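You operate a simulated robot arm through the tools that you are given. There is no shell and no other tool.

Carry out the task below with a simulated robot arm. There is one attempt and no reset: what you move stays moved.

TASK
Set the belt tension of press B to the green mark.
Fine: try the locked-off start first; slacken the tension wing nut, wind the blue wheel, tighten the wing nut again; the padlock stays on. Where these are worked on the way, their far stop is far enough and under half their travel is too little: tension wing nut.

Only the result counts: the job must be done as asked and must still hold three seconds after the hand-in. Knocking over, shifting, dropping, spilling or breaking anything else fails it.

THE ROBOT
A 7-joint arm with a two-finger parallel gripper, fixed in place. Base frame: the origin is on the floor under the middle of its stand, x ahead of it, y to its left, z up. Readings come in m, rad, newtons and seconds.
With the tool pointing down near the work surface it reaches from about 0.42 to 0.9 m from the base axis. Its first joint turns from -2.496 to 2.496 rad. Payload 3 kg.
The TCP is the grasp point between the finger pads, 0.03 m short of the fingertips. In the tool frame z runs along the fingers and y along their closing line. The gripper opens to 0.094 m. The fingers are 0.028 m wide and 0.01 m thick; the gripper's body (0.05 by 0.096 m) begins 0.055 m behind the TCP.
Orientation is that of the tool frame in the base frame, as a unit quaternion [x, y, z, w]. With the fingers straight down and closing along the base's y, the tool's x points along the base's -x, its y along +y and its z along -z.

THE INTERFACE
- The arm moves only by the tool jog_arm. Its arguments are lists of equal length, an entry for each row: "delta_pos": the shift along the tool's x, y, z in m, a list of three; "rotation": the turn, a rotation vector about the tool's x, y, z in degrees, a list of three; "fingers": the closure, from 0 (fully open) to 1 (shut). In form: {"delta_pos": [[dx, dy, dz], ...], "rotation": [[rx, ry, rz], ...], "fingers": [fingers, ...]}. A call has 1 to 20 rows; each row is the pose to reach, as a shift and turn from the pose commanded when the call began, along the tool's axes at that moment. Each row takes 0.2 s and may step no farther than 0.05 m and 0.15 rad from the row before; otherwise, or with a gripper value out of range, the whole call is refused. A pose out of reach is approached as far as the arm can. The call stops where the force on the tool passes 40 N (or 10 N more than at its start, if that is more) or the arm is blocked; 0.2 s more then pass. The fingers move at their own pace (about 0.072 m/s each) and stop on an object; they squeeze with about 44 N. The grip force told is the motor's: it shows also when the fingers shut on nothing. Time passes only in rows, and 0.2 s behind the last, so rows that repeat a pose let the fingers close. It gives the time, the measured TCP pose, the force on the tool (base axes), the opening and the grip force at its end, in the units of the frame above (readings bear some noise), with the torque about the TCP (base axes, N m) and any sound that the robot's microphone picked up.
- Cameras (640 x 400 px; columns grow to the right, rows downward): "scene" is fixed at [0.4016, 0.514, 1.2838]; the picture's right is [-0.58, -0.81, 0.00], its down [-0.66, 0.48, -0.58] and it looks along [0.47, -0.34, -0.81] (base axes); focal length 214 px, centre (320, 200). "wrist" rides on the gripper at [0.076, 0.014, -0.102] in the tool frame; the picture's right is [-0.18, 0.98, 0.00], its down [-0.75, -0.14, -0.64] and it looks along [-0.63, -0.12, 0.77] (tool axes); focal length 243 px, centre (320, 200). There is no depth. A picture from a camera that has moved, and an enlarged one, comes with that camera's place and axes in the base frame and with its lens. The place of the scene camera against the robot may be out by one fixed shift of up to 0.018 m in any direction.
- camera(camera): a new picture of that camera. It takes no simulated time.
- enlarge(camera, box): a new picture of the part [left, top, right, bottom] of that camera's present view, enlarged. It takes no simulated time.
- sign_off(): hands the job in; it is judged then, once.

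Places have to be worked out from the pictures, the camera data and where the tool is seen. Open the gripper and draw the arm clear of the work before you hand the job in, unless the task says otherwise.

The tools are called by a JSON object that holds its "api" and its "payload". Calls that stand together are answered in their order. jog_arm: Moves the arm, as the interface text tells. Its arguments: {"type":"object","properties":{"delta_pos":{"type":"array","items":{"type":"array","items":{"type":"number"}}},"rotation":{"type":"array","items":{"type":"array","items":{"type":"number"}}},"fingers":{"type":"array","items":{"type":"number"}}},"required":["delta_pos","rotation","fingers"]} The other tools are called the same way: camera (camera) takes a picture; enlarge (camera, box) takes an enlarged picture of a part of a camera's view; sign_off () hands the job in.

At the start:

```text
clock: 0.0
tcp_pos: [0.4807, 0.2118, 1.3045]
ee_rot: [0.001, 1.0, 0.0, -0.001]
contact_force: [0.9, -0.1, -0.2]
torque: [0.02, 0.01, -0.02]
gripper_width: 0.0942
grip_force: 0.0
```

scene: 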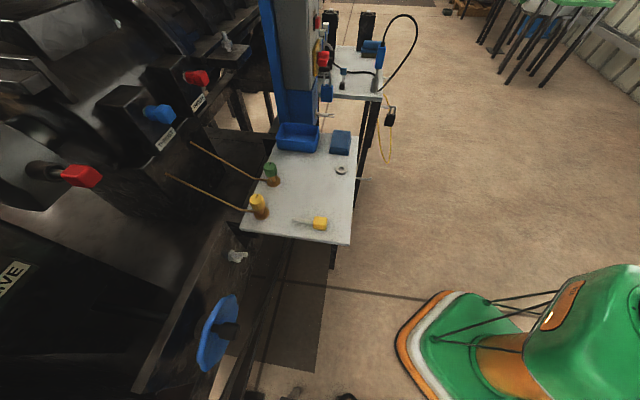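
wrist: 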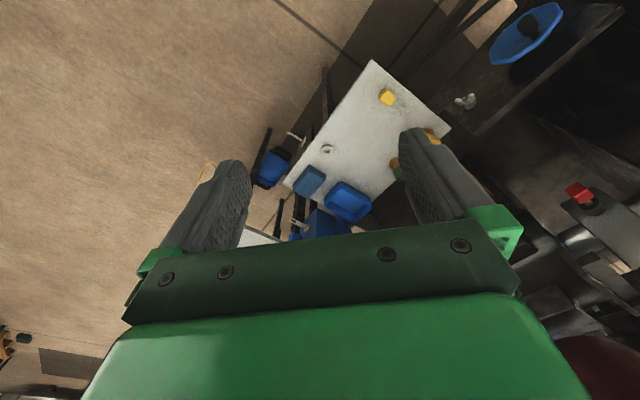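

I'll start by looking closely at the scene in several enlarged crops to identify press B, the start controls, the wing nut, the blue wheel and the green mark.

{"api": "enlarge", "payload": {"camera": "scene", "box": [100, 200, 340, 400]}}

{"api": "enlarge", "payload": {"camera": "scene", "box": [0, 0, 260, 200]}}

{"api": "enlarge", "payload": {"camera": "scene", "box": [220, 0, 420, 160]}}

{"api": "enlarge", "payload": {"camera": "wrist", "box": [440, 0, 640, 160]}}

{"api": "enlarge", "payload": {"camera": "wrist", "box": [200, 40, 460, 260]}}

```text
2.00 times, centred on (220, 300) of scene
camera zoom: at [0.4016, 0.514, 1.2838], right [-0.58, -0.81, 0.0], down [-0.66, 0.48, -0.58], along [0.47, -0.34, -0.81], focal length 429 px, centre (520, 0)
```

zoom: 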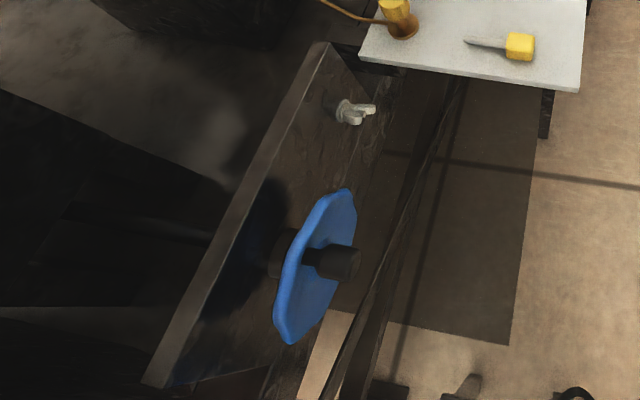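

```text
2.00 times, centred on (130, 100) of scene
camera zoom: at [0.4016, 0.514, 1.2838], right [-0.58, -0.81, 0.0], down [-0.66, 0.48, -0.58], along [0.47, -0.34, -0.81], focal length 429 px, centre (700, 400)
```

zoom: 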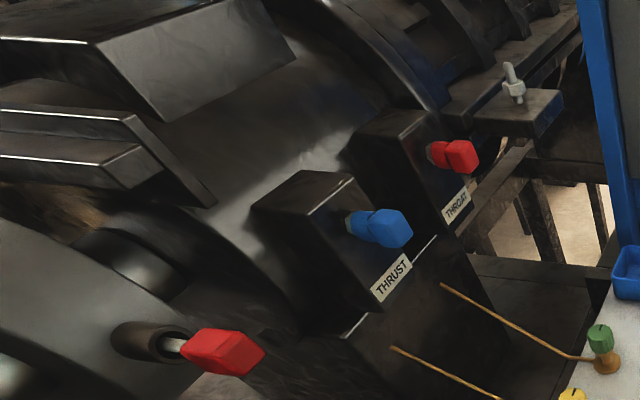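

```text
2.50 times, centred on (320, 80) of scene
camera zoom: at [0.4016, 0.514, 1.2838], right [-0.58, -0.81, 0.0], down [-0.66, 0.48, -0.58], along [0.47, -0.34, -0.81], focal length 536 px, centre (320, 500)
```

zoom: 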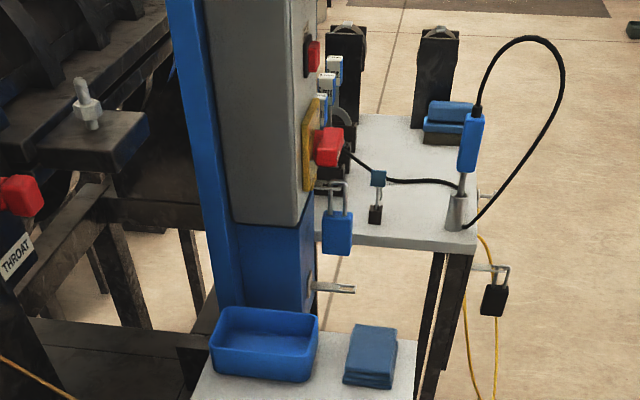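

```text
2.50 times, centred on (540, 80) of wrist
camera zoom: at [0.4046, 0.2247, 1.4079], right [0.18, 0.98, 0.0], down [0.75, -0.14, 0.64], along [0.63, -0.12, -0.77], focal length 606 px, centre (-230, 500)
```

zoom: 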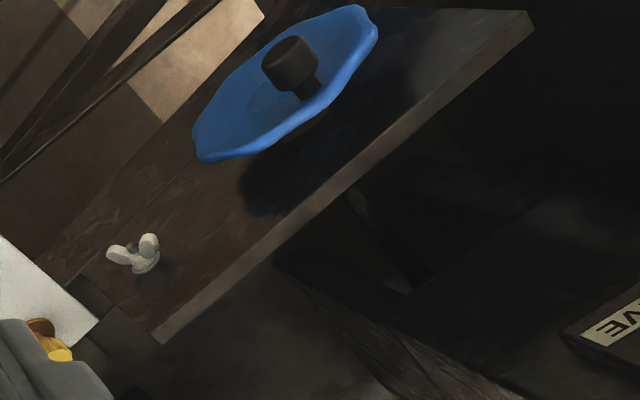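

```text
1.82 times, centred on (330, 150) of wrist
camera zoom: at [0.4046, 0.2247, 1.4079], right [0.18, 0.98, 0.0], down [0.75, -0.14, 0.64], along [0.63, -0.12, -0.77], focal length 441 px, centre (302, 291)
```

zoom: 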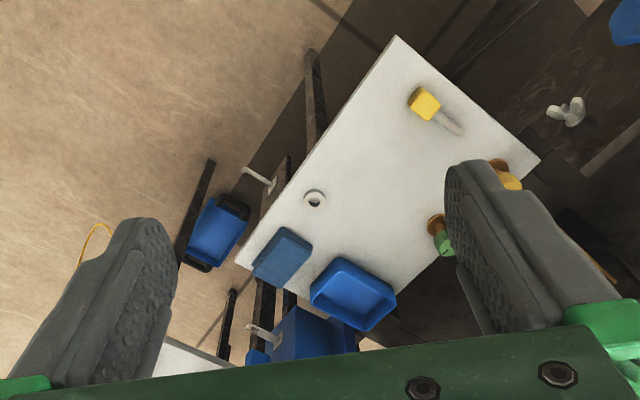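

The wheel and one wing nut triangulate to about [0.54, 0.65, 0.78] and [0.70, 0.57, 0.73]. I'll yaw the hand left in place to look at the machine with the wrist camera.

{"api": "jog_arm", "payload": {"delta_pos": [[0, 0, 0], [0, 0, 0], [0, 0, 0], [0, 0, 0], [0, 0, 0], [0, 0, 0], [0, 0, 0]], "rotation": [[0, 0, -8], [0, 0, -16], [0, 0, -24], [0, 0, -32], [0, 0, -40], [0, 0, -48], [0, 0, -56]], "fingers": [0, 0, 0, 0, 0, 0, 0]}}

{"api": "camera", "payload": {"camera": "wrist"}}

{"api": "camera", "payload": {"camera": "scene"}}

```text
clock: 1.6
tcp_pos: [0.4811, 0.2105, 1.3058]
ee_rot: [-0.471, 0.882, 0.0, 0.0]
contact_force: [-0.2, 0.2, 0.6]
torque: [0.02, -0.02, 0.0]
gripper_width: 0.094
grip_force: 0.0
```

```text
taken
camera wrist: at [0.4264, 0.1557, 1.408], right [-0.71, 0.7, 0.0], down [0.54, 0.55, 0.64], along [0.45, 0.46, -0.77], focal length 243 px, centre (320, 200)
```

wrist: 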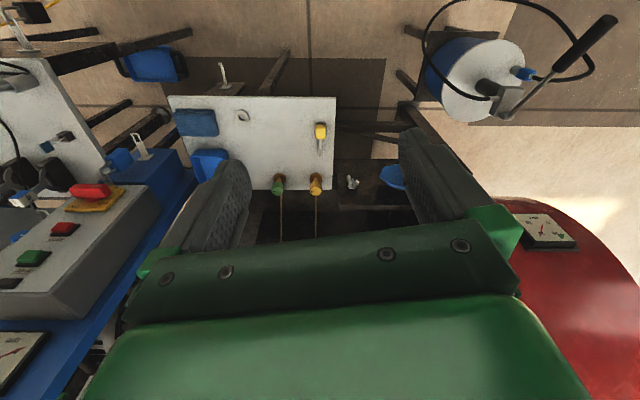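

```text
taken
```

scene: 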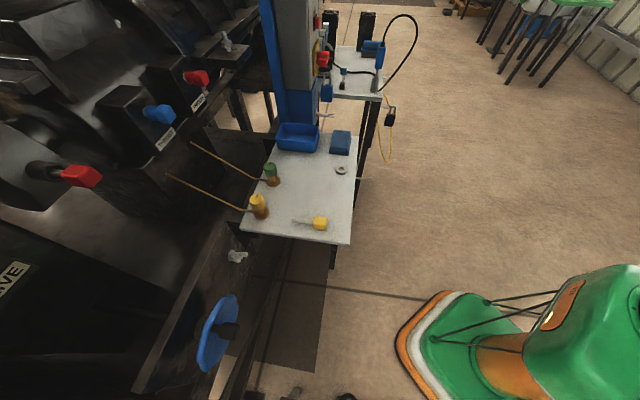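

Now I can see a gray control box with buttons, an isolator on a yellow plate, and gauges on either side. Let me enlarge those parts.

{"api": "enlarge", "payload": {"camera": "wrist", "box": [0, 130, 220, 400]}}

{"api": "enlarge", "payload": {"camera": "wrist", "box": [480, 170, 640, 270]}}

{"api": "enlarge", "payload": {"camera": "wrist", "box": [150, 60, 430, 240]}}

{"api": "enlarge", "payload": {"camera": "wrist", "box": [400, 0, 640, 150]}}

{"api": "enlarge", "payload": {"camera": "wrist", "box": [0, 0, 240, 220]}}

```text
1.48 times, centred on (110, 265) of wrist
camera zoom: at [0.4264, 0.1557, 1.408], right [-0.71, 0.7, 0.0], down [0.54, 0.55, 0.64], along [0.45, 0.46, -0.77], focal length 359 px, centre (631, 104)
```

zoom: 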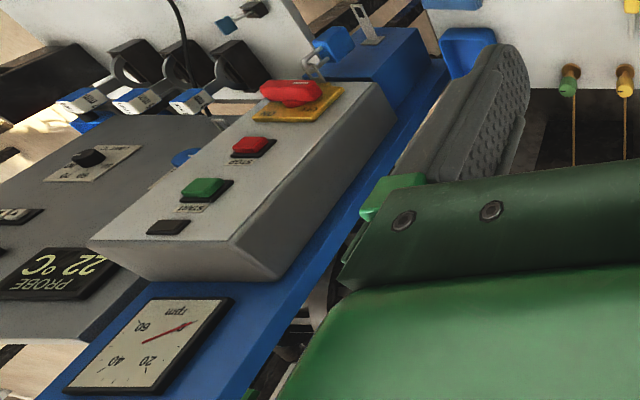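

```text
4.00 times, centred on (560, 220) of wrist
camera zoom: at [0.4264, 0.1557, 1.408], right [-0.71, 0.7, 0.0], down [0.54, 0.55, 0.64], along [0.45, 0.46, -0.77], focal length 970 px, centre (-640, 120)
```

zoom: 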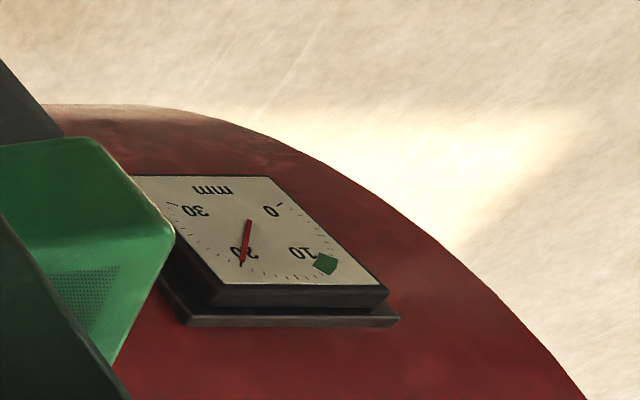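

```text
2.22 times, centred on (290, 150) of wrist
camera zoom: at [0.4264, 0.1557, 1.408], right [-0.71, 0.7, 0.0], down [0.54, 0.55, 0.64], along [0.45, 0.46, -0.77], focal length 539 px, centre (387, 311)
```

zoom: 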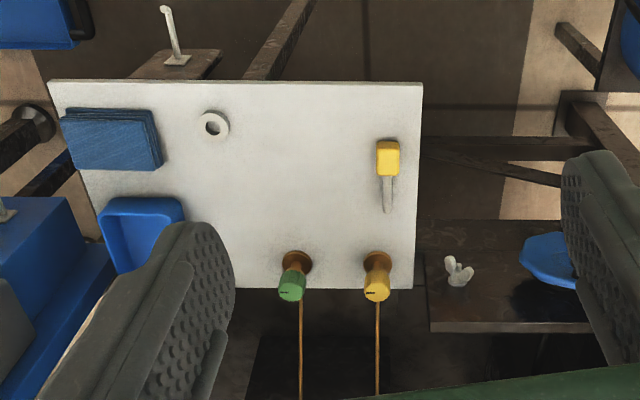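

```text
2.67 times, centred on (520, 75) of wrist
camera zoom: at [0.4264, 0.1557, 1.408], right [-0.71, 0.7, 0.0], down [0.54, 0.55, 0.64], along [0.45, 0.46, -0.77], focal length 647 px, centre (-213, 533)
```

zoom: 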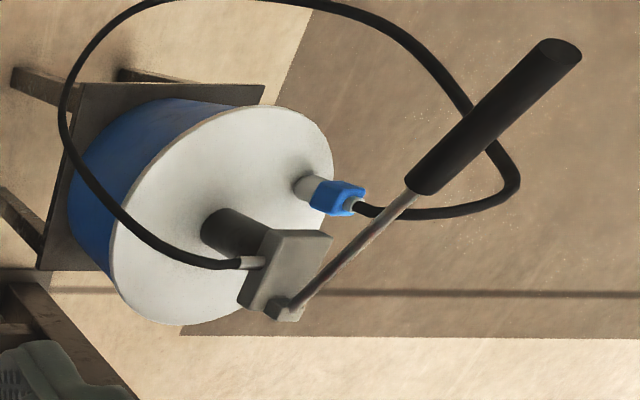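

```text
1.82 times, centred on (120, 110) of wrist
camera zoom: at [0.4264, 0.1557, 1.408], right [-0.71, 0.7, 0.0], down [0.54, 0.55, 0.64], along [0.45, 0.46, -0.77], focal length 441 px, centre (684, 364)
```

zoom: 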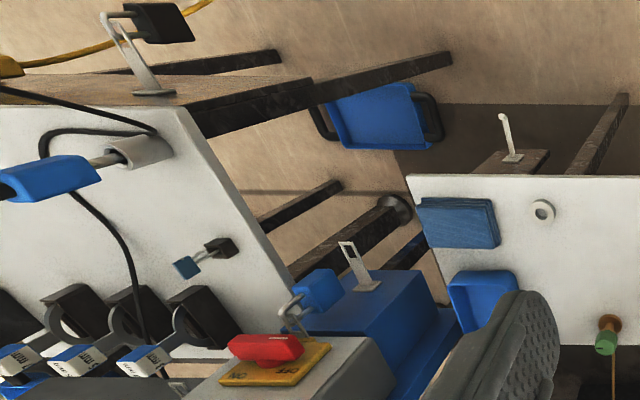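

The red guard carries an "mm" gauge with the needle near 20 and a green mark near 9; the control box has START/STOP and the padlocked isolator. I'll yaw further left to see the rest of the machines and any A/B labels.

{"api": "jog_arm", "payload": {"delta_pos": [[0, 0, 0], [0, 0, 0], [0, 0, 0], [0, 0, 0], [0, 0, 0], [0, 0, 0]], "rotation": [[0, 0, -8], [0, 0, -16], [0, 0, -24], [0, 0, -32], [0, 0, -40], [0, 0, -48]], "fingers": [0, 0, 0, 0, 0, 0]}}

{"api": "camera", "payload": {"camera": "wrist"}}

```text
clock: 3.0
tcp_pos: [0.4816, 0.21, 1.3053]
ee_rot: [0.789, -0.615, -0.001, 0.0]
contact_force: [0.5, 0.4, -0.2]
torque: [0.02, 0.0, -0.04]
gripper_width: 0.094
grip_force: 0.1
```

```text
taken
camera wrist: at [0.4857, 0.1331, 1.4084], right [-1.0, -0.06, 0.0], down [-0.05, 0.77, 0.64], along [-0.04, 0.64, -0.77], focal length 243 px, centre (320, 200)
```

wrist: 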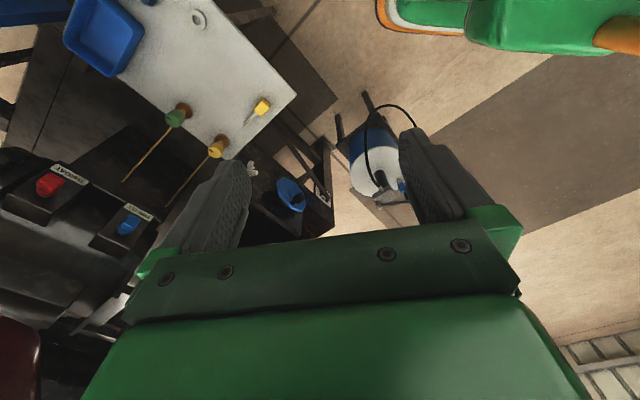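

The gauge direction is now hidden behind the gripper body. I'll tilt the hand up about 40° so the clear part of the view looks at the machine's upper front.

{"api": "jog_arm", "payload": {"delta_pos": [[0, 0, 0], [0, 0, 0], [0, 0, 0], [0, 0, 0], [0, 0, 0]], "rotation": [[0, -8, 0], [0, -16, 0], [0, -24, 0], [0, -32, 0], [0, -40, 0]], "fingers": [0, 0, 0, 0, 0]}}

{"api": "camera", "payload": {"camera": "wrist"}}

```text
clock: 4.2
tcp_pos: [0.4812, 0.2104, 1.3051]
ee_rot: [0.74, -0.578, -0.27, -0.211]
contact_force: [-0.2, 0.0, 0.6]
torque: [-0.04, 0.02, 0.02]
gripper_width: 0.0937
grip_force: 0.1
```

```text
taken
camera wrist: at [0.4972, 0.0863, 1.3348], right [-0.99, -0.1, 0.12], down [0.1, 0.19, 0.98], along [-0.12, 0.98, -0.18], focal length 243 px, centre (320, 200)
```

wrist: 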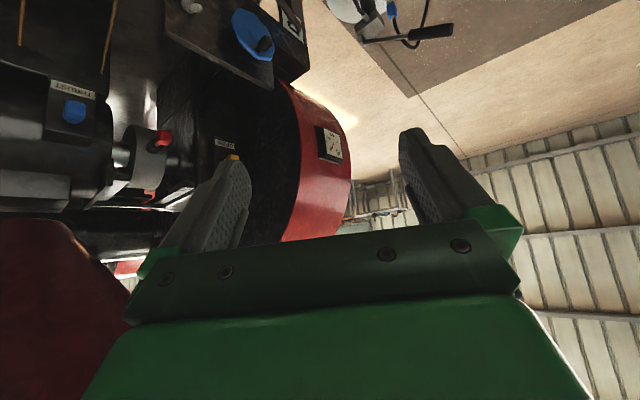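

{"api": "enlarge", "payload": {"camera": "wrist", "box": [300, 110, 360, 170]}}

{"api": "enlarge", "payload": {"camera": "wrist", "box": [160, 0, 320, 120]}}

{"api": "enlarge", "payload": {"camera": "wrist", "box": [0, 0, 260, 220]}}

```text
6.67 times, centred on (330, 140) of wrist
camera zoom: at [0.4972, 0.0863, 1.3348], right [-0.99, -0.1, 0.12], down [0.1, 0.19, 0.98], along [-0.12, 0.98, -0.18], focal length 1618 px, centre (253, 600)
```

zoom: 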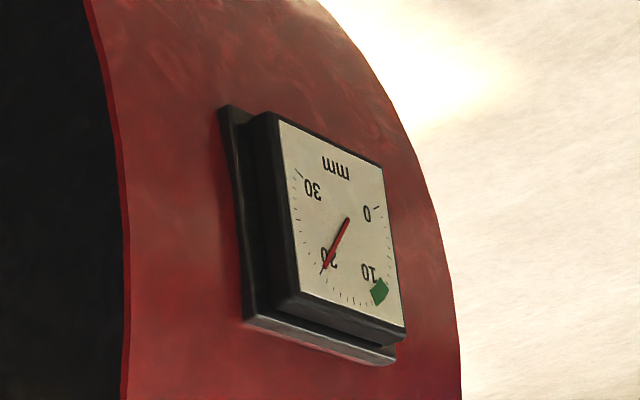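

```text
3.33 times, centred on (240, 60) of wrist
camera zoom: at [0.4972, 0.0863, 1.3348], right [-0.99, -0.1, 0.12], down [0.1, 0.19, 0.98], along [-0.12, 0.98, -0.18], focal length 809 px, centre (587, 667)
```

zoom: 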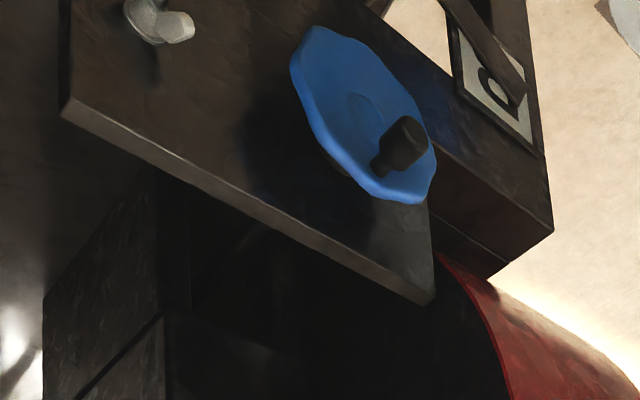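

```text
1.82 times, centred on (130, 110) of wrist
camera zoom: at [0.4972, 0.0863, 1.3348], right [-0.99, -0.1, 0.12], down [0.1, 0.19, 0.98], along [-0.12, 0.98, -0.18], focal length 441 px, centre (666, 364)
```

zoom: 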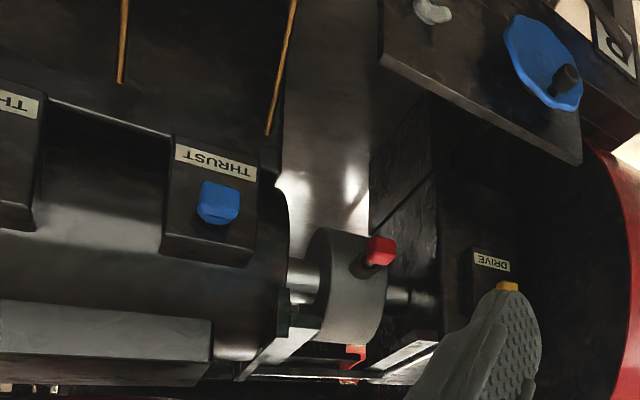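

{"api": "enlarge", "payload": {"camera": "wrist", "box": [265, 0, 315, 40]}}

{"api": "enlarge", "payload": {"camera": "wrist", "box": [0, 190, 260, 310]}}

{"api": "enlarge", "payload": {"camera": "scene", "box": [0, 240, 80, 400]}}

{"api": "enlarge", "payload": {"camera": "scene", "box": [160, 0, 290, 100]}}

```text
10.00 times, centred on (290, 20) of wrist
camera zoom: at [0.4972, 0.0863, 1.3348], right [-0.99, -0.1, 0.12], down [0.1, 0.19, 0.98], along [-0.12, 0.98, -0.18], focal length 2426 px, centre (620, 2000)
```

zoom: 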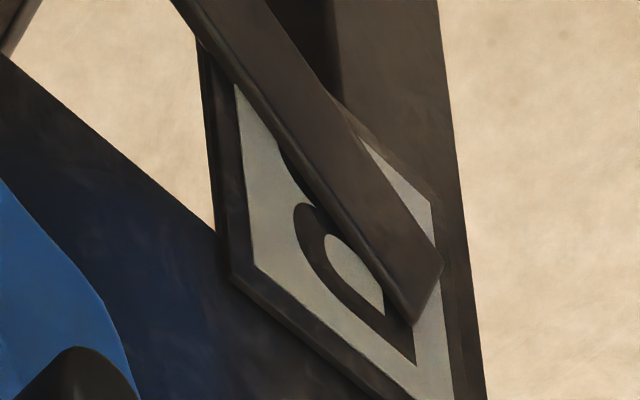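

```text
2.46 times, centred on (130, 250) of wrist
camera zoom: at [0.4972, 0.0863, 1.3348], right [-0.99, -0.1, 0.12], down [0.1, 0.19, 0.98], along [-0.12, 0.98, -0.18], focal length 597 px, centre (788, 77)
```

zoom: 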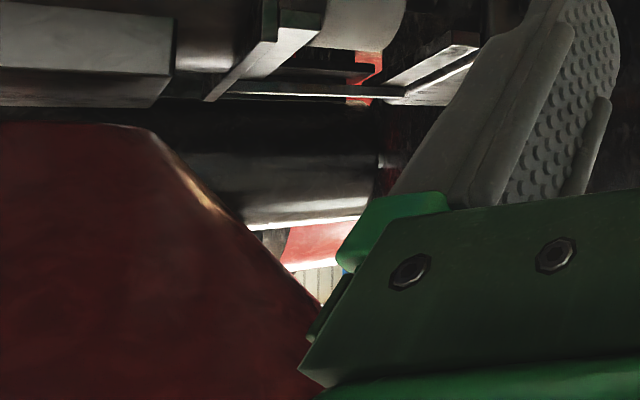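

```text
2.50 times, centred on (40, 320) of scene
camera zoom: at [0.4016, 0.514, 1.2838], right [-0.58, -0.81, 0.0], down [-0.66, 0.48, -0.58], along [0.47, -0.34, -0.81], focal length 536 px, centre (1020, -100)
```

zoom: 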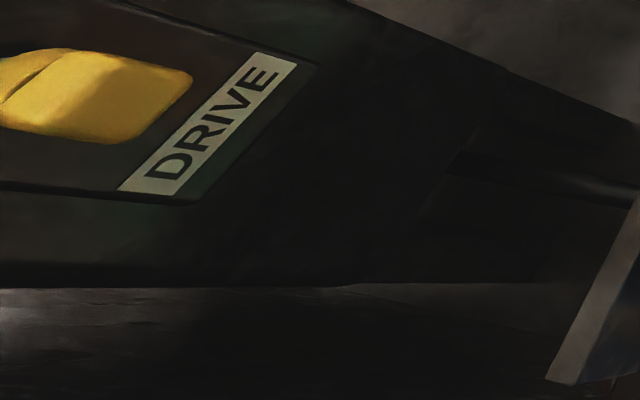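

```text
4.00 times, centred on (225, 50) of scene
camera zoom: at [0.4016, 0.514, 1.2838], right [-0.58, -0.81, 0.0], down [-0.66, 0.48, -0.58], along [0.47, -0.34, -0.81], focal length 858 px, centre (700, 800)
```

zoom: 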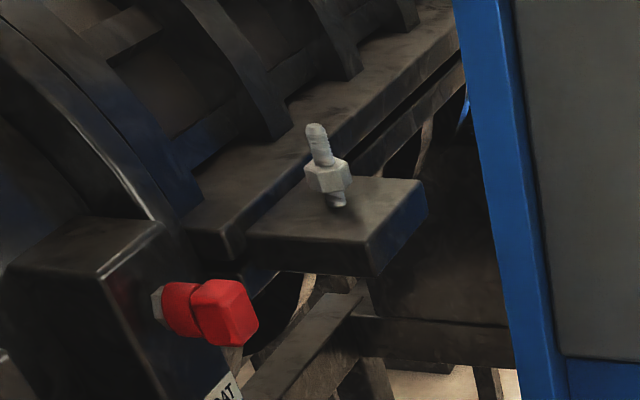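

The needle sits at about 20 mm and the green mark at about 9–10 mm on the guard's gauge, and the plate with wing nut and blue wheel faces roughly (-0.7,-0.7,0). I'll yaw the tilted hand to 45° and lower a bit to look at that plate head-on.

{"api": "jog_arm", "payload": {"delta_pos": [[0, 0, 0], [0, 0, 0], [0, 0, 0], [0, 0, 0], [0, 0, 0], [0, 0, 0], [0, 0, 0], [0, 0, 0]], "rotation": [[4.74, 0, 5.65], [9.48, 0, 11.3], [14.2, 0, 16.95], [18.96, 0, 22.6], [23.7, 0, 28.25], [28.4, 0, 33.9], [33.2, 0, 39.55], [37.9, 0, 45.2]], "fingers": [0, 0, 0, 0, 0, 0, 0, 0]}}

{"api": "camera", "payload": {"camera": "wrist"}}

{"api": "camera", "payload": {"camera": "scene"}}

```text
clock: 6.0
tcp_pos: [0.4806, 0.2107, 1.3057]
ee_rot: [-0.359, 0.868, 0.131, 0.316]
contact_force: [-0.2, -0.7, -0.1]
torque: [-0.01, 0.01, -0.01]
gripper_width: 0.0939
grip_force: 0.0
```

```text
taken
camera wrist: at [0.3822, 0.1327, 1.3348], right [-0.59, 0.8, 0.12], down [0.22, 0.02, 0.98], along [0.77, 0.61, -0.18], focal length 243 px, centre (320, 200)
```

wrist: 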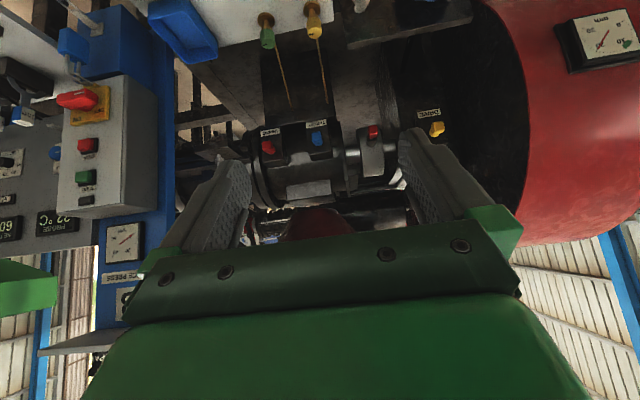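

```text
taken
```

scene: 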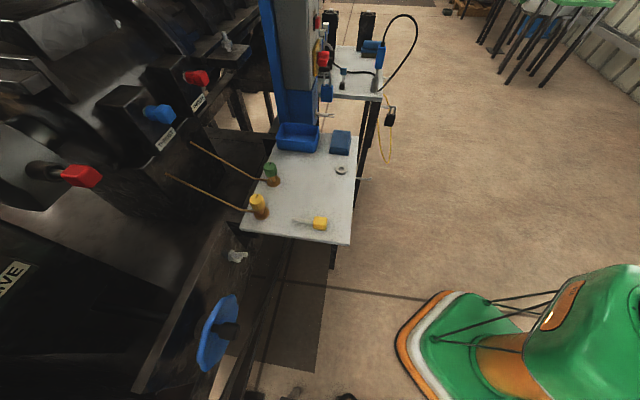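

Good view of the panel and gauges; let me enlarge the labels and the control box.

{"api": "enlarge", "payload": {"camera": "wrist", "box": [80, 200, 180, 340]}}

{"api": "enlarge", "payload": {"camera": "wrist", "box": [40, 70, 160, 220]}}

{"api": "enlarge", "payload": {"camera": "wrist", "box": [540, 0, 640, 80]}}

{"api": "enlarge", "payload": {"camera": "wrist", "box": [0, 90, 120, 260]}}

{"api": "enlarge", "payload": {"camera": "wrist", "box": [230, 70, 470, 250]}}

```text
2.86 times, centred on (130, 270) of wrist
camera zoom: at [0.3822, 0.1327, 1.3348], right [-0.59, 0.8, 0.12], down [0.22, 0.02, 0.98], along [0.77, 0.61, -0.18], focal length 693 px, centre (863, 0)
```

zoom: 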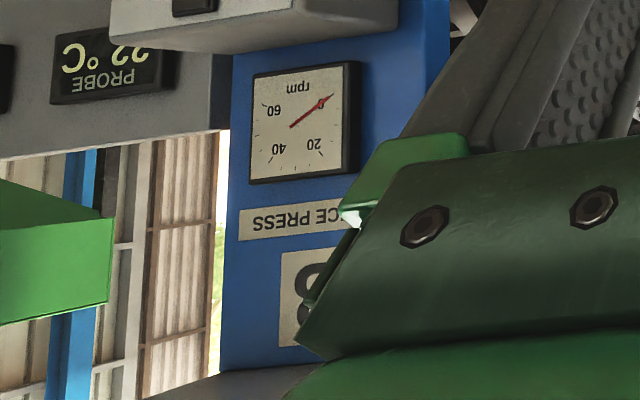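

```text
2.67 times, centred on (100, 145) of wrist
camera zoom: at [0.3822, 0.1327, 1.3348], right [-0.59, 0.8, 0.12], down [0.22, 0.02, 0.98], along [0.77, 0.61, -0.18], focal length 647 px, centre (907, 347)
```

zoom: 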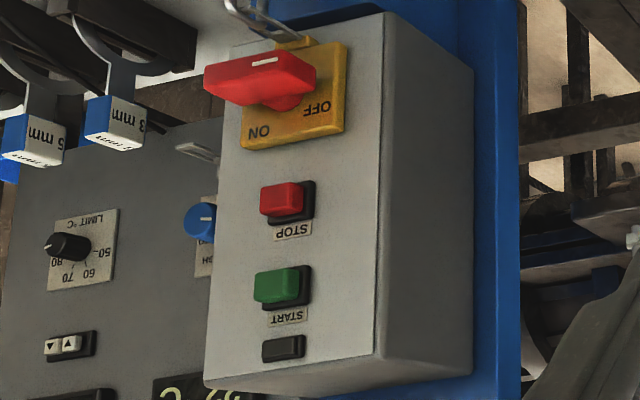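

```text
5.00 times, centred on (590, 40) of wrist
camera zoom: at [0.3822, 0.1327, 1.3348], right [-0.59, 0.8, 0.12], down [0.22, 0.02, 0.98], along [0.77, 0.61, -0.18], focal length 1213 px, centre (-1030, 1000)
```

zoom: 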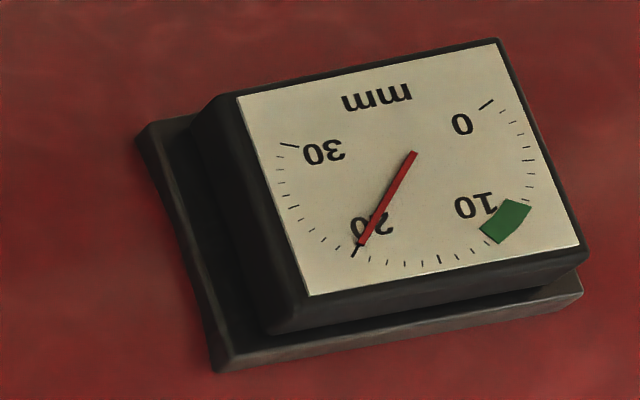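

```text
2.35 times, centred on (60, 175) of wrist
camera zoom: at [0.3822, 0.1327, 1.3348], right [-0.59, 0.8, 0.12], down [0.22, 0.02, 0.98], along [0.77, 0.61, -0.18], focal length 571 px, centre (932, 259)
```

zoom: 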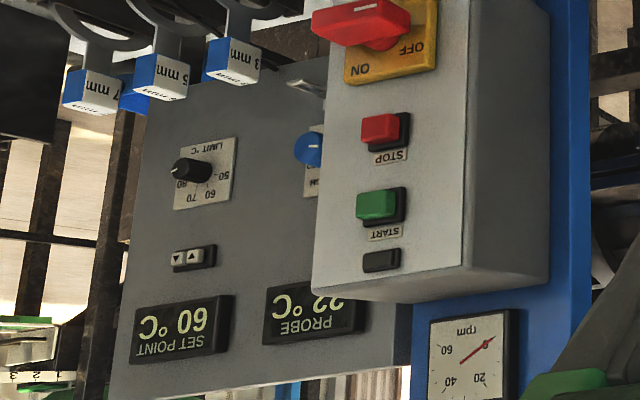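

```text
2.22 times, centred on (350, 160) of wrist
camera zoom: at [0.3822, 0.1327, 1.3348], right [-0.59, 0.8, 0.12], down [0.22, 0.02, 0.98], along [0.77, 0.61, -0.18], focal length 539 px, centre (253, 289)
```

zoom: 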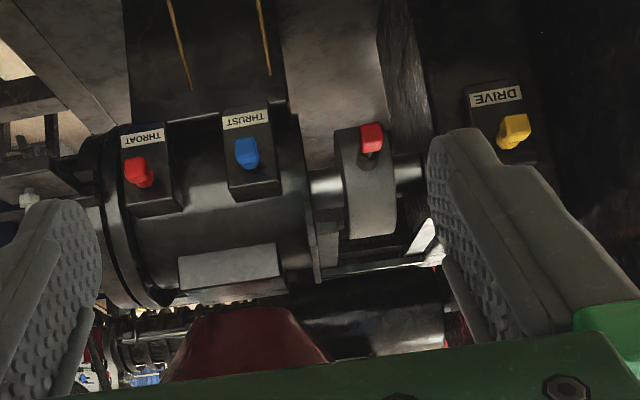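

The control box faces about (-0.7,-0.7,0), with START near [1.03, 0.05, 1.145]. I'll move to the right and tilt further up to view the panel and the press sign.

{"api": "jog_arm", "payload": {"delta_pos": [[0.0108, -0.0396, 0.004], [0.0216, -0.0792, 0.008], [0.0323, -0.1188, 0.0121], [0.0431, -0.1584, 0.0161], [0.0539, -0.198, 0.0201]], "rotation": [[0, -6, 0], [0, -12, 0], [0, -18, 0], [0, -24, 0], [0, -30, 0]], "fingers": [0, 0, 0, 0, 0]}}

{"api": "camera", "payload": {"camera": "wrist"}}

{"api": "camera", "payload": {"camera": "scene"}}

```text
clock: 7.2
tcp_pos: [0.6002, 0.0491, 1.2552]
ee_rot: [-0.313, 0.757, 0.22, 0.531]
contact_force: [0.5, -0.4, 0.7]
torque: [0.02, 0.0, -0.02]
gripper_width: 0.0944
grip_force: 0.1
```

```text
taken
camera wrist: at [0.5043, -0.0281, 1.2197], right [-0.65, 0.74, 0.17], down [-0.15, -0.34, 0.93], along [0.75, 0.58, 0.33], focal length 243 px, centre (320, 200)
```

wrist: 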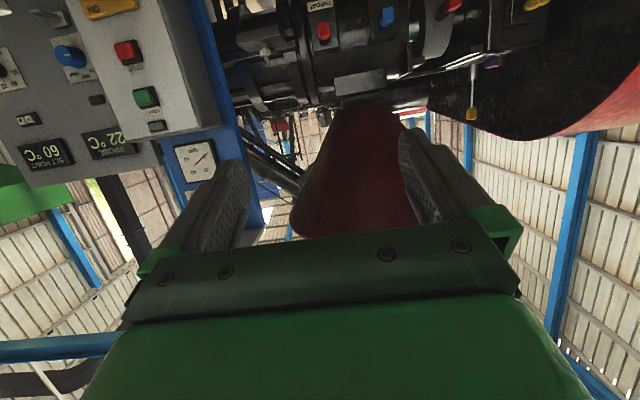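

```text
taken
```

scene: 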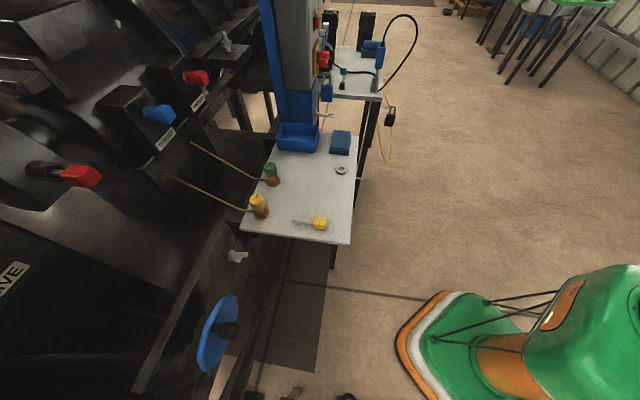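

{"api": "enlarge", "payload": {"camera": "wrist", "box": [60, 0, 260, 220]}}

{"api": "enlarge", "payload": {"camera": "wrist", "box": [0, 0, 180, 180]}}

{"api": "enlarge", "payload": {"camera": "wrist", "box": [400, 0, 640, 180]}}

```text
1.82 times, centred on (160, 110) of wrist
camera zoom: at [0.5043, -0.0281, 1.2197], right [-0.65, 0.74, 0.17], down [-0.15, -0.34, 0.93], along [0.75, 0.58, 0.33], focal length 441 px, centre (611, 364)
```

zoom: 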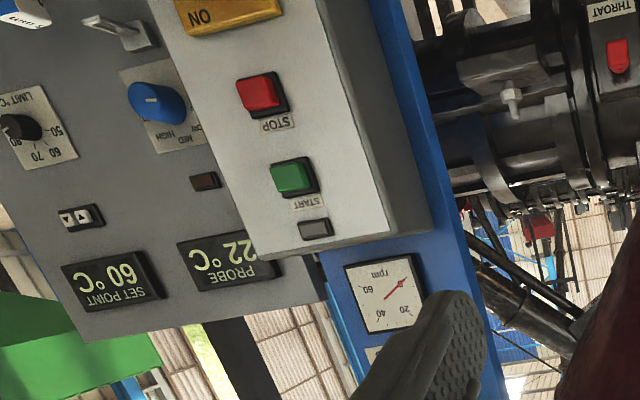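

```text
2.22 times, centred on (90, 90) of wrist
camera zoom: at [0.5043, -0.0281, 1.2197], right [-0.65, 0.74, 0.17], down [-0.15, -0.34, 0.93], along [0.75, 0.58, 0.33], focal length 539 px, centre (831, 444)
```

zoom: 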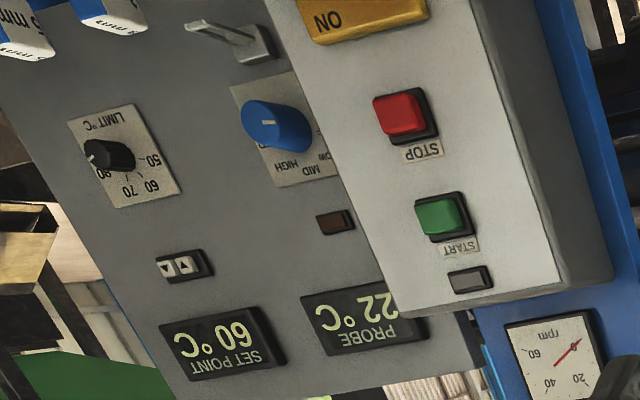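

```text
2.22 times, centred on (520, 90) of wrist
camera zoom: at [0.5043, -0.0281, 1.2197], right [-0.65, 0.74, 0.17], down [-0.15, -0.34, 0.93], along [0.75, 0.58, 0.33], focal length 539 px, centre (-124, 444)
```

zoom: 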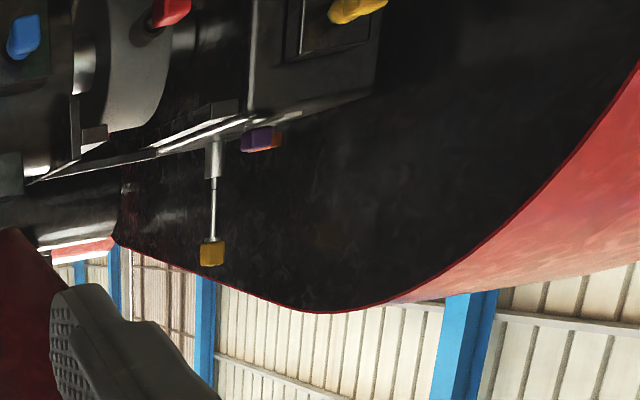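

START triangulates consistently to [1.034, 0.050, 1.143]. I'll swing toward it with fingers shut, at a stand-off, yaw ~15°, before the final alignment.

{"api": "jog_arm", "payload": {"delta_pos": [[0.0045, -0.0342, 0.0189], [0.009, -0.0685, 0.0379], [0.0135, -0.1027, 0.0568], [0.0181, -0.137, 0.0758], [0.0226, -0.1712, 0.0947], [0.0271, -0.2055, 0.1137], [0.0316, -0.2397, 0.1326]], "rotation": [[4.03, 0, 1.47], [8.06, 0, 2.93], [12.1, 0, 4.4], [16.1, 0, 5.86], [20.1, 0, 7.33], [24.2, 0, 8.8], [28.2, 0, 10.26]], "fingers": [1, 1, 1, 1, 1, 1, 1]}}

{"api": "camera", "payload": {"camera": "wrist"}}

{"api": "camera", "payload": {"camera": "scene"}}

```text
clock: 8.8
tcp_pos: [0.8497, -0.0377, 1.1786]
ee_rot: [-0.107, 0.812, 0.075, 0.568]
contact_force: [0.0, -0.7, 0.2]
torque: [-0.01, 0.04, -0.03]
gripper_width: 0.0
grip_force: 33.2
```

```text
taken
camera wrist: at [0.7272, -0.0555, 1.1432], right [-0.19, 0.97, 0.17], down [-0.3, -0.23, 0.93], along [0.94, 0.13, 0.33], focal length 243 px, centre (320, 200)
```

wrist: 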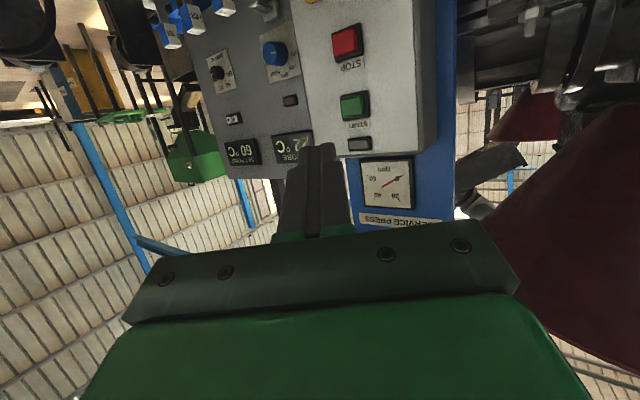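

```text
taken
```

scene: 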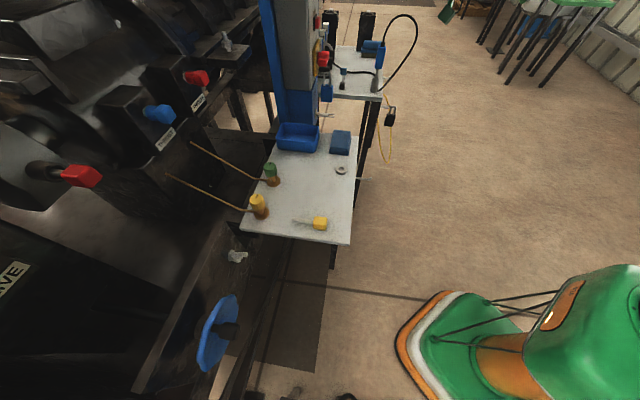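

START re-confirms at about [1.034, 0.051, 1.141]. Now leveling the tool and moving to about 5 cm in front of the button.

{"api": "jog_arm", "payload": {"delta_pos": [[-0.0025, 0.003, 0.033], [-0.005, 0.006, 0.066], [-0.0076, 0.0091, 0.0989], [-0.0101, 0.0121, 0.1319]], "rotation": [[0, -5, 0], [0, -10, 0], [0, -15, 0], [0, -20, 0]], "fingers": [1, 1, 1, 1]}}

{"api": "camera", "payload": {"camera": "wrist"}}

{"api": "camera", "payload": {"camera": "scene"}}

```text
clock: 9.8
tcp_pos: [0.9682, 0.0058, 1.1434]
ee_rot: [-0.093, 0.701, 0.093, 0.701]
contact_force: [-0.8, 0.3, 0.0]
torque: [0.01, -0.04, -0.03]
gripper_width: 0.0
grip_force: 32.4
out of reach, approached as far as the arm can: row 2
```

```text
taken
camera wrist: at [0.8648, -0.007, 1.0676], right [-0.26, 0.95, 0.18], down [-0.58, -0.3, 0.75], along [0.77, 0.09, 0.63], focal length 243 px, centre (320, 200)
```

wrist: 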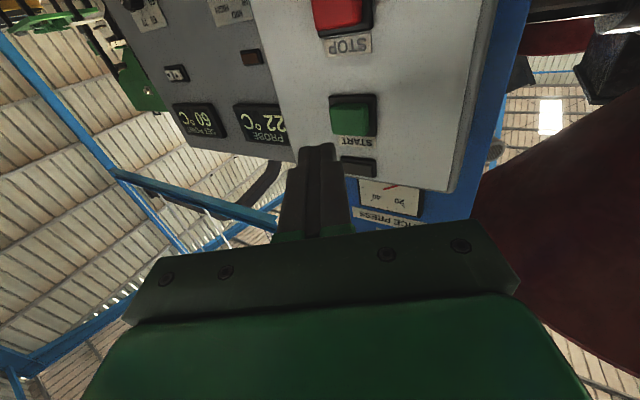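

```text
taken
```

scene: 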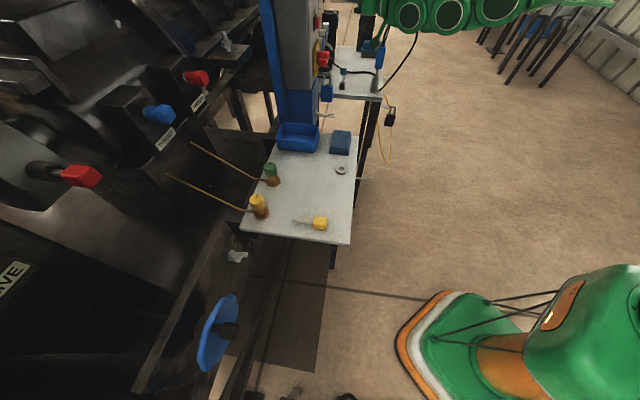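

The tip is about 5 cm from START, aligned. I'll advance along the panel normal in small steps until contact/press.

{"api": "jog_arm", "payload": {"delta_pos": [[0.002, 0.01, 0.0173], [0.003, 0.0175, 0.0303], [0.003, 0.0225, 0.039], [0.003, 0.025, 0.0433]], "rotation": [[0, 0, 0], [0, 0, 0], [0, 0, 0], [0, 0, 0]], "fingers": [1, 1, 1, 1]}}

{"api": "enlarge", "payload": {"camera": "wrist", "box": [240, 0, 440, 200]}}

```text
clock: 10.8
tcp_pos: [1.0045, 0.0413, 1.14]
ee_rot: [-0.092, 0.701, 0.092, 0.701]
contact_force: [-30.1, -7.1, -3.5]
torque: [-0.02, 0.03, 0.29]
gripper_width: 0.0
grip_force: 33.0
heard: click
```

```text
2.00 times, centred on (340, 100) of wrist
camera zoom: at [0.9021, 0.0282, 1.0649], right [-0.25, 0.95, 0.19], down [-0.58, -0.3, 0.75], along [0.77, 0.08, 0.63], focal length 485 px, centre (280, 400)
```

zoom: 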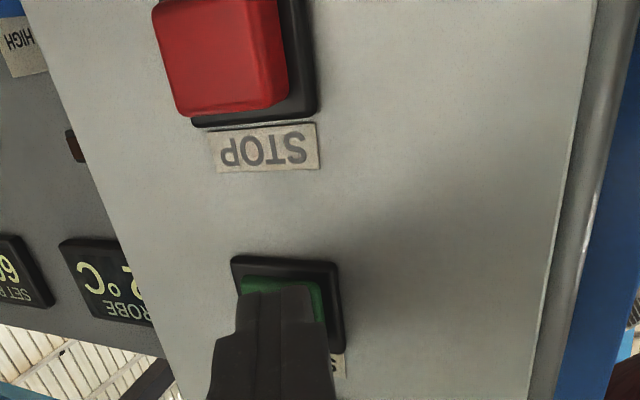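

A click was heard with ~31 N contact and the green cap is fully recessed, so the start has been tried. Backing off along the normal now.

{"api": "jog_arm", "payload": {"delta_pos": [[0, -0.01, -0.0173], [0, -0.025, -0.0433], [0, -0.045, -0.078], [0, -0.06, -0.104]], "rotation": [[0, 0, 0], [0, 0, 0], [0, 0, 0], [0, 0, 0]], "fingers": [1, 1, 1, 1]}}

{"api": "camera", "payload": {"camera": "wrist"}}

{"api": "camera", "payload": {"camera": "scene"}}

```text
clock: 11.8
tcp_pos: [0.9242, -0.044, 1.1397]
ee_rot: [-0.092, 0.701, 0.092, 0.701]
contact_force: [0.0, -0.4, -0.2]
torque: [-0.01, 0.02, 0.02]
gripper_width: 0.0
grip_force: 33.1
```

```text
taken
camera wrist: at [0.8211, -0.0577, 1.0646], right [-0.26, 0.95, 0.18], down [-0.58, -0.3, 0.75], along [0.77, 0.09, 0.63], focal length 243 px, centre (320, 200)
```

wrist: 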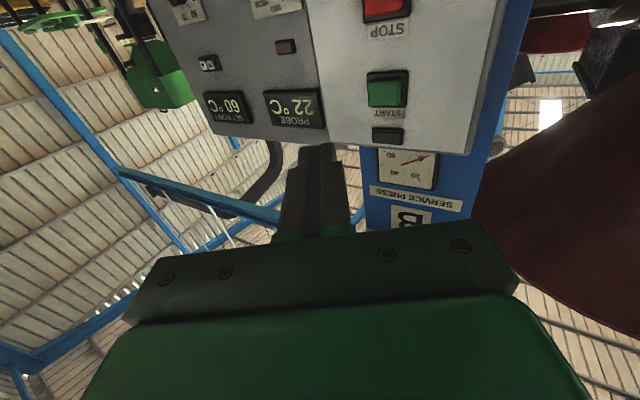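

```text
taken
```

scene: 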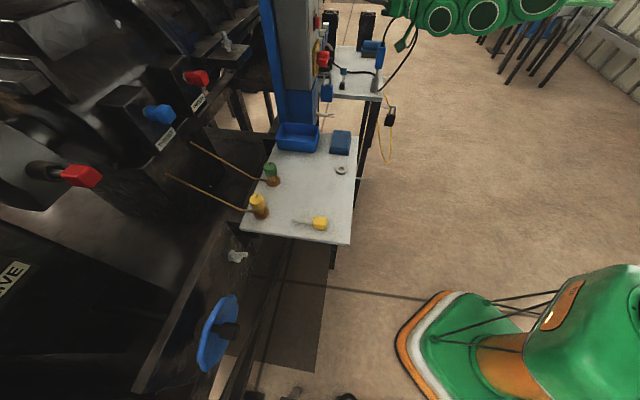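

The column sign reads "B / SERVICE PRESS" and the rpm gauge stays at 0, so the lock-off holds. Now I withdraw toward the middle and turn back toward the tensioner.

{"api": "jog_arm", "payload": {"delta_pos": [[-0.0075, 0.0158, -0.0377], [-0.015, 0.0316, -0.0754], [-0.0225, 0.0474, -0.1131], [-0.03, 0.0632, -0.1508], [-0.0375, 0.079, -0.1885], [-0.045, 0.0948, -0.2262], [-0.0525, 0.1106, -0.2639], [-0.06, 0.1264, -0.3016]], "rotation": [[-3.75, 0, 0], [-7.5, 0, 0], [-11.25, 0, 0], [-15, 0, 0], [-18.75, 0, 0], [-22.5, 0, 0], [-26.25, 0, 0], [-30, 0, 0]], "fingers": [1, 1, 1, 1, 0, 0, 0, 0]}}

```text
clock: 13.6
tcp_pos: [0.5986, 0.0003, 1.202]
ee_rot: [-0.27, 0.654, 0.27, 0.653]
contact_force: [-0.1, -0.2, 0.9]
torque: [-0.02, 0.01, 0.01]
gripper_width: 0.0938
grip_force: 0.0
```

{"api": "jog_arm", "payload": {"delta_pos": [[0.0058, 0.0423, 0.0111], [0.0116, 0.0846, 0.0222], [0.0173, 0.1269, 0.0333], [0.0231, 0.1692, 0.0444], [0.0289, 0.2116, 0.0556], [0.0347, 0.2539, 0.0667], [0.0404, 0.2962, 0.0778], [0.0462, 0.3385, 0.0889], [0.052, 0.3808, 0.1]], "rotation": [[0, 3.9, 0], [0, 7.8, 0], [0, 11.7, 0], [0, 15.6, 0], [0, 19.4, 0], [0, 23.3, 0], [0, 27.2, 0], [0, 31.1, 0], [0, 35, 0]], "fingers": [0, 0, 0, 0, 0, 0, 0, 0, 0]}}

{"api": "camera", "payload": {"camera": "wrist"}}

{"api": "camera", "payload": {"camera": "scene"}}

```text
clock: 15.6
tcp_pos: [0.4104, 0.341, 1.1581]
ee_rot: [-0.333, 0.823, 0.172, 0.427]
contact_force: [-6.9, 6.8, -0.3]
torque: [-0.29, -0.35, -0.62]
gripper_width: 0.0939
grip_force: 0.1
out of reach, approached as far as the arm can: row 2, 3, 4, 5, 6, 7, 8, 9
```

```text
taken
camera wrist: at [0.3084, 0.2628, 1.1553], right [-0.61, 0.78, 0.15], down [0.03, -0.16, 0.99], along [0.79, 0.6, 0.07], focal length 243 px, centre (320, 200)
```

wrist: 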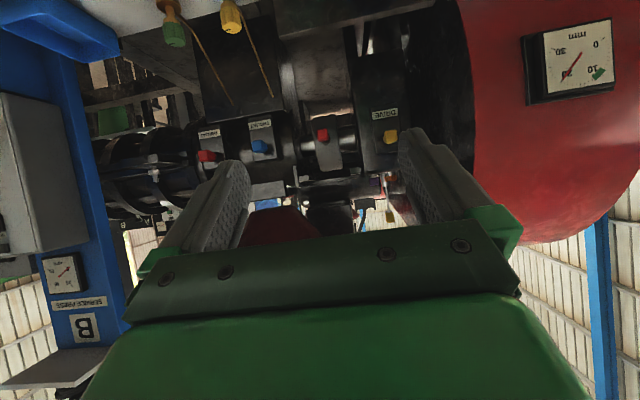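

```text
taken
```

scene: 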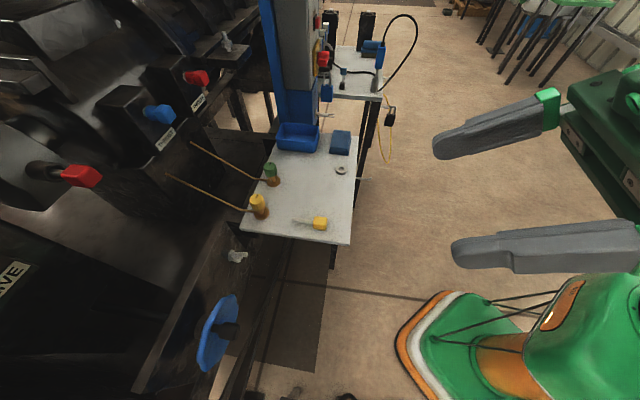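

Forces of ~7 N appear along the lateral direction; I'll hold still to see whether it's a real contact or just motion residue.

{"api": "jog_arm", "payload": {"delta_pos": [[0, 0, 0]], "rotation": [[0, 0, 0]], "fingers": [0]}}

{"api": "enlarge", "payload": {"camera": "wrist", "box": [500, 0, 640, 110]}}

```text
clock: 16.0
tcp_pos: [0.4046, 0.3473, 1.1568]
ee_rot: [-0.341, 0.819, 0.178, 0.426]
contact_force: [-0.5, -0.7, -0.1]
torque: [0.0, -0.05, 0.04]
gripper_width: 0.0939
grip_force: 0.3
```

```text
3.64 times, centred on (570, 55) of wrist
camera zoom: at [0.3034, 0.2678, 1.1553], right [-0.62, 0.77, 0.15], down [0.04, -0.16, 0.99], along [0.78, 0.62, 0.07], focal length 882 px, centre (-589, 727)
```

zoom: 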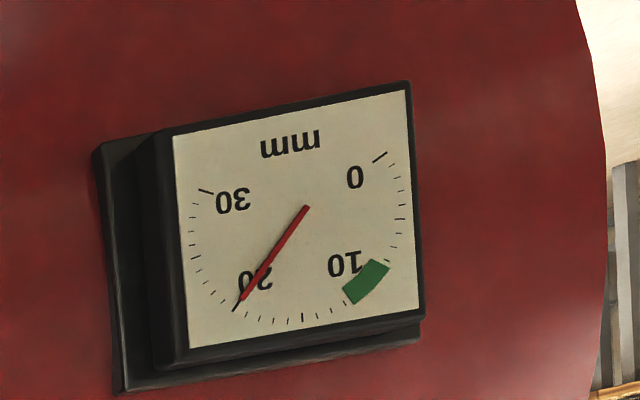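

It was only motion lag. The gauge reads 20 and the green mark is near 9.5. I'll tilt the hand down to view the wheel and wing nut in the clear part of the image.

{"api": "jog_arm", "payload": {"delta_pos": [[0, 0, 0], [0, 0, 0], [0, 0, 0], [0, 0, 0], [0, 0, 0]], "rotation": [[0, 6, 0], [0, 12, 0], [0, 18, 0], [0, 24, 0], [0, 30, 0]], "fingers": [0, 0, 0, 0, 0]}}

{"api": "camera", "payload": {"camera": "wrist"}}

```text
clock: 17.2
tcp_pos: [0.4069, 0.3472, 1.1599]
ee_rot: [-0.374, 0.902, 0.083, 0.199]
contact_force: [0.3, -0.7, 0.1]
torque: [-0.02, 0.0, 0.0]
gripper_width: 0.094
grip_force: 0.1
```

```text
taken
camera wrist: at [0.317, 0.2786, 1.2214], right [-0.58, 0.81, 0.08], down [0.39, 0.19, 0.9], along [0.72, 0.55, -0.43], focal length 243 px, centre (320, 200)
```

wrist: 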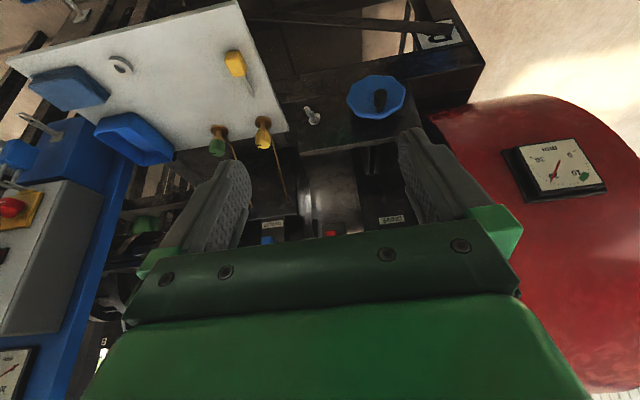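

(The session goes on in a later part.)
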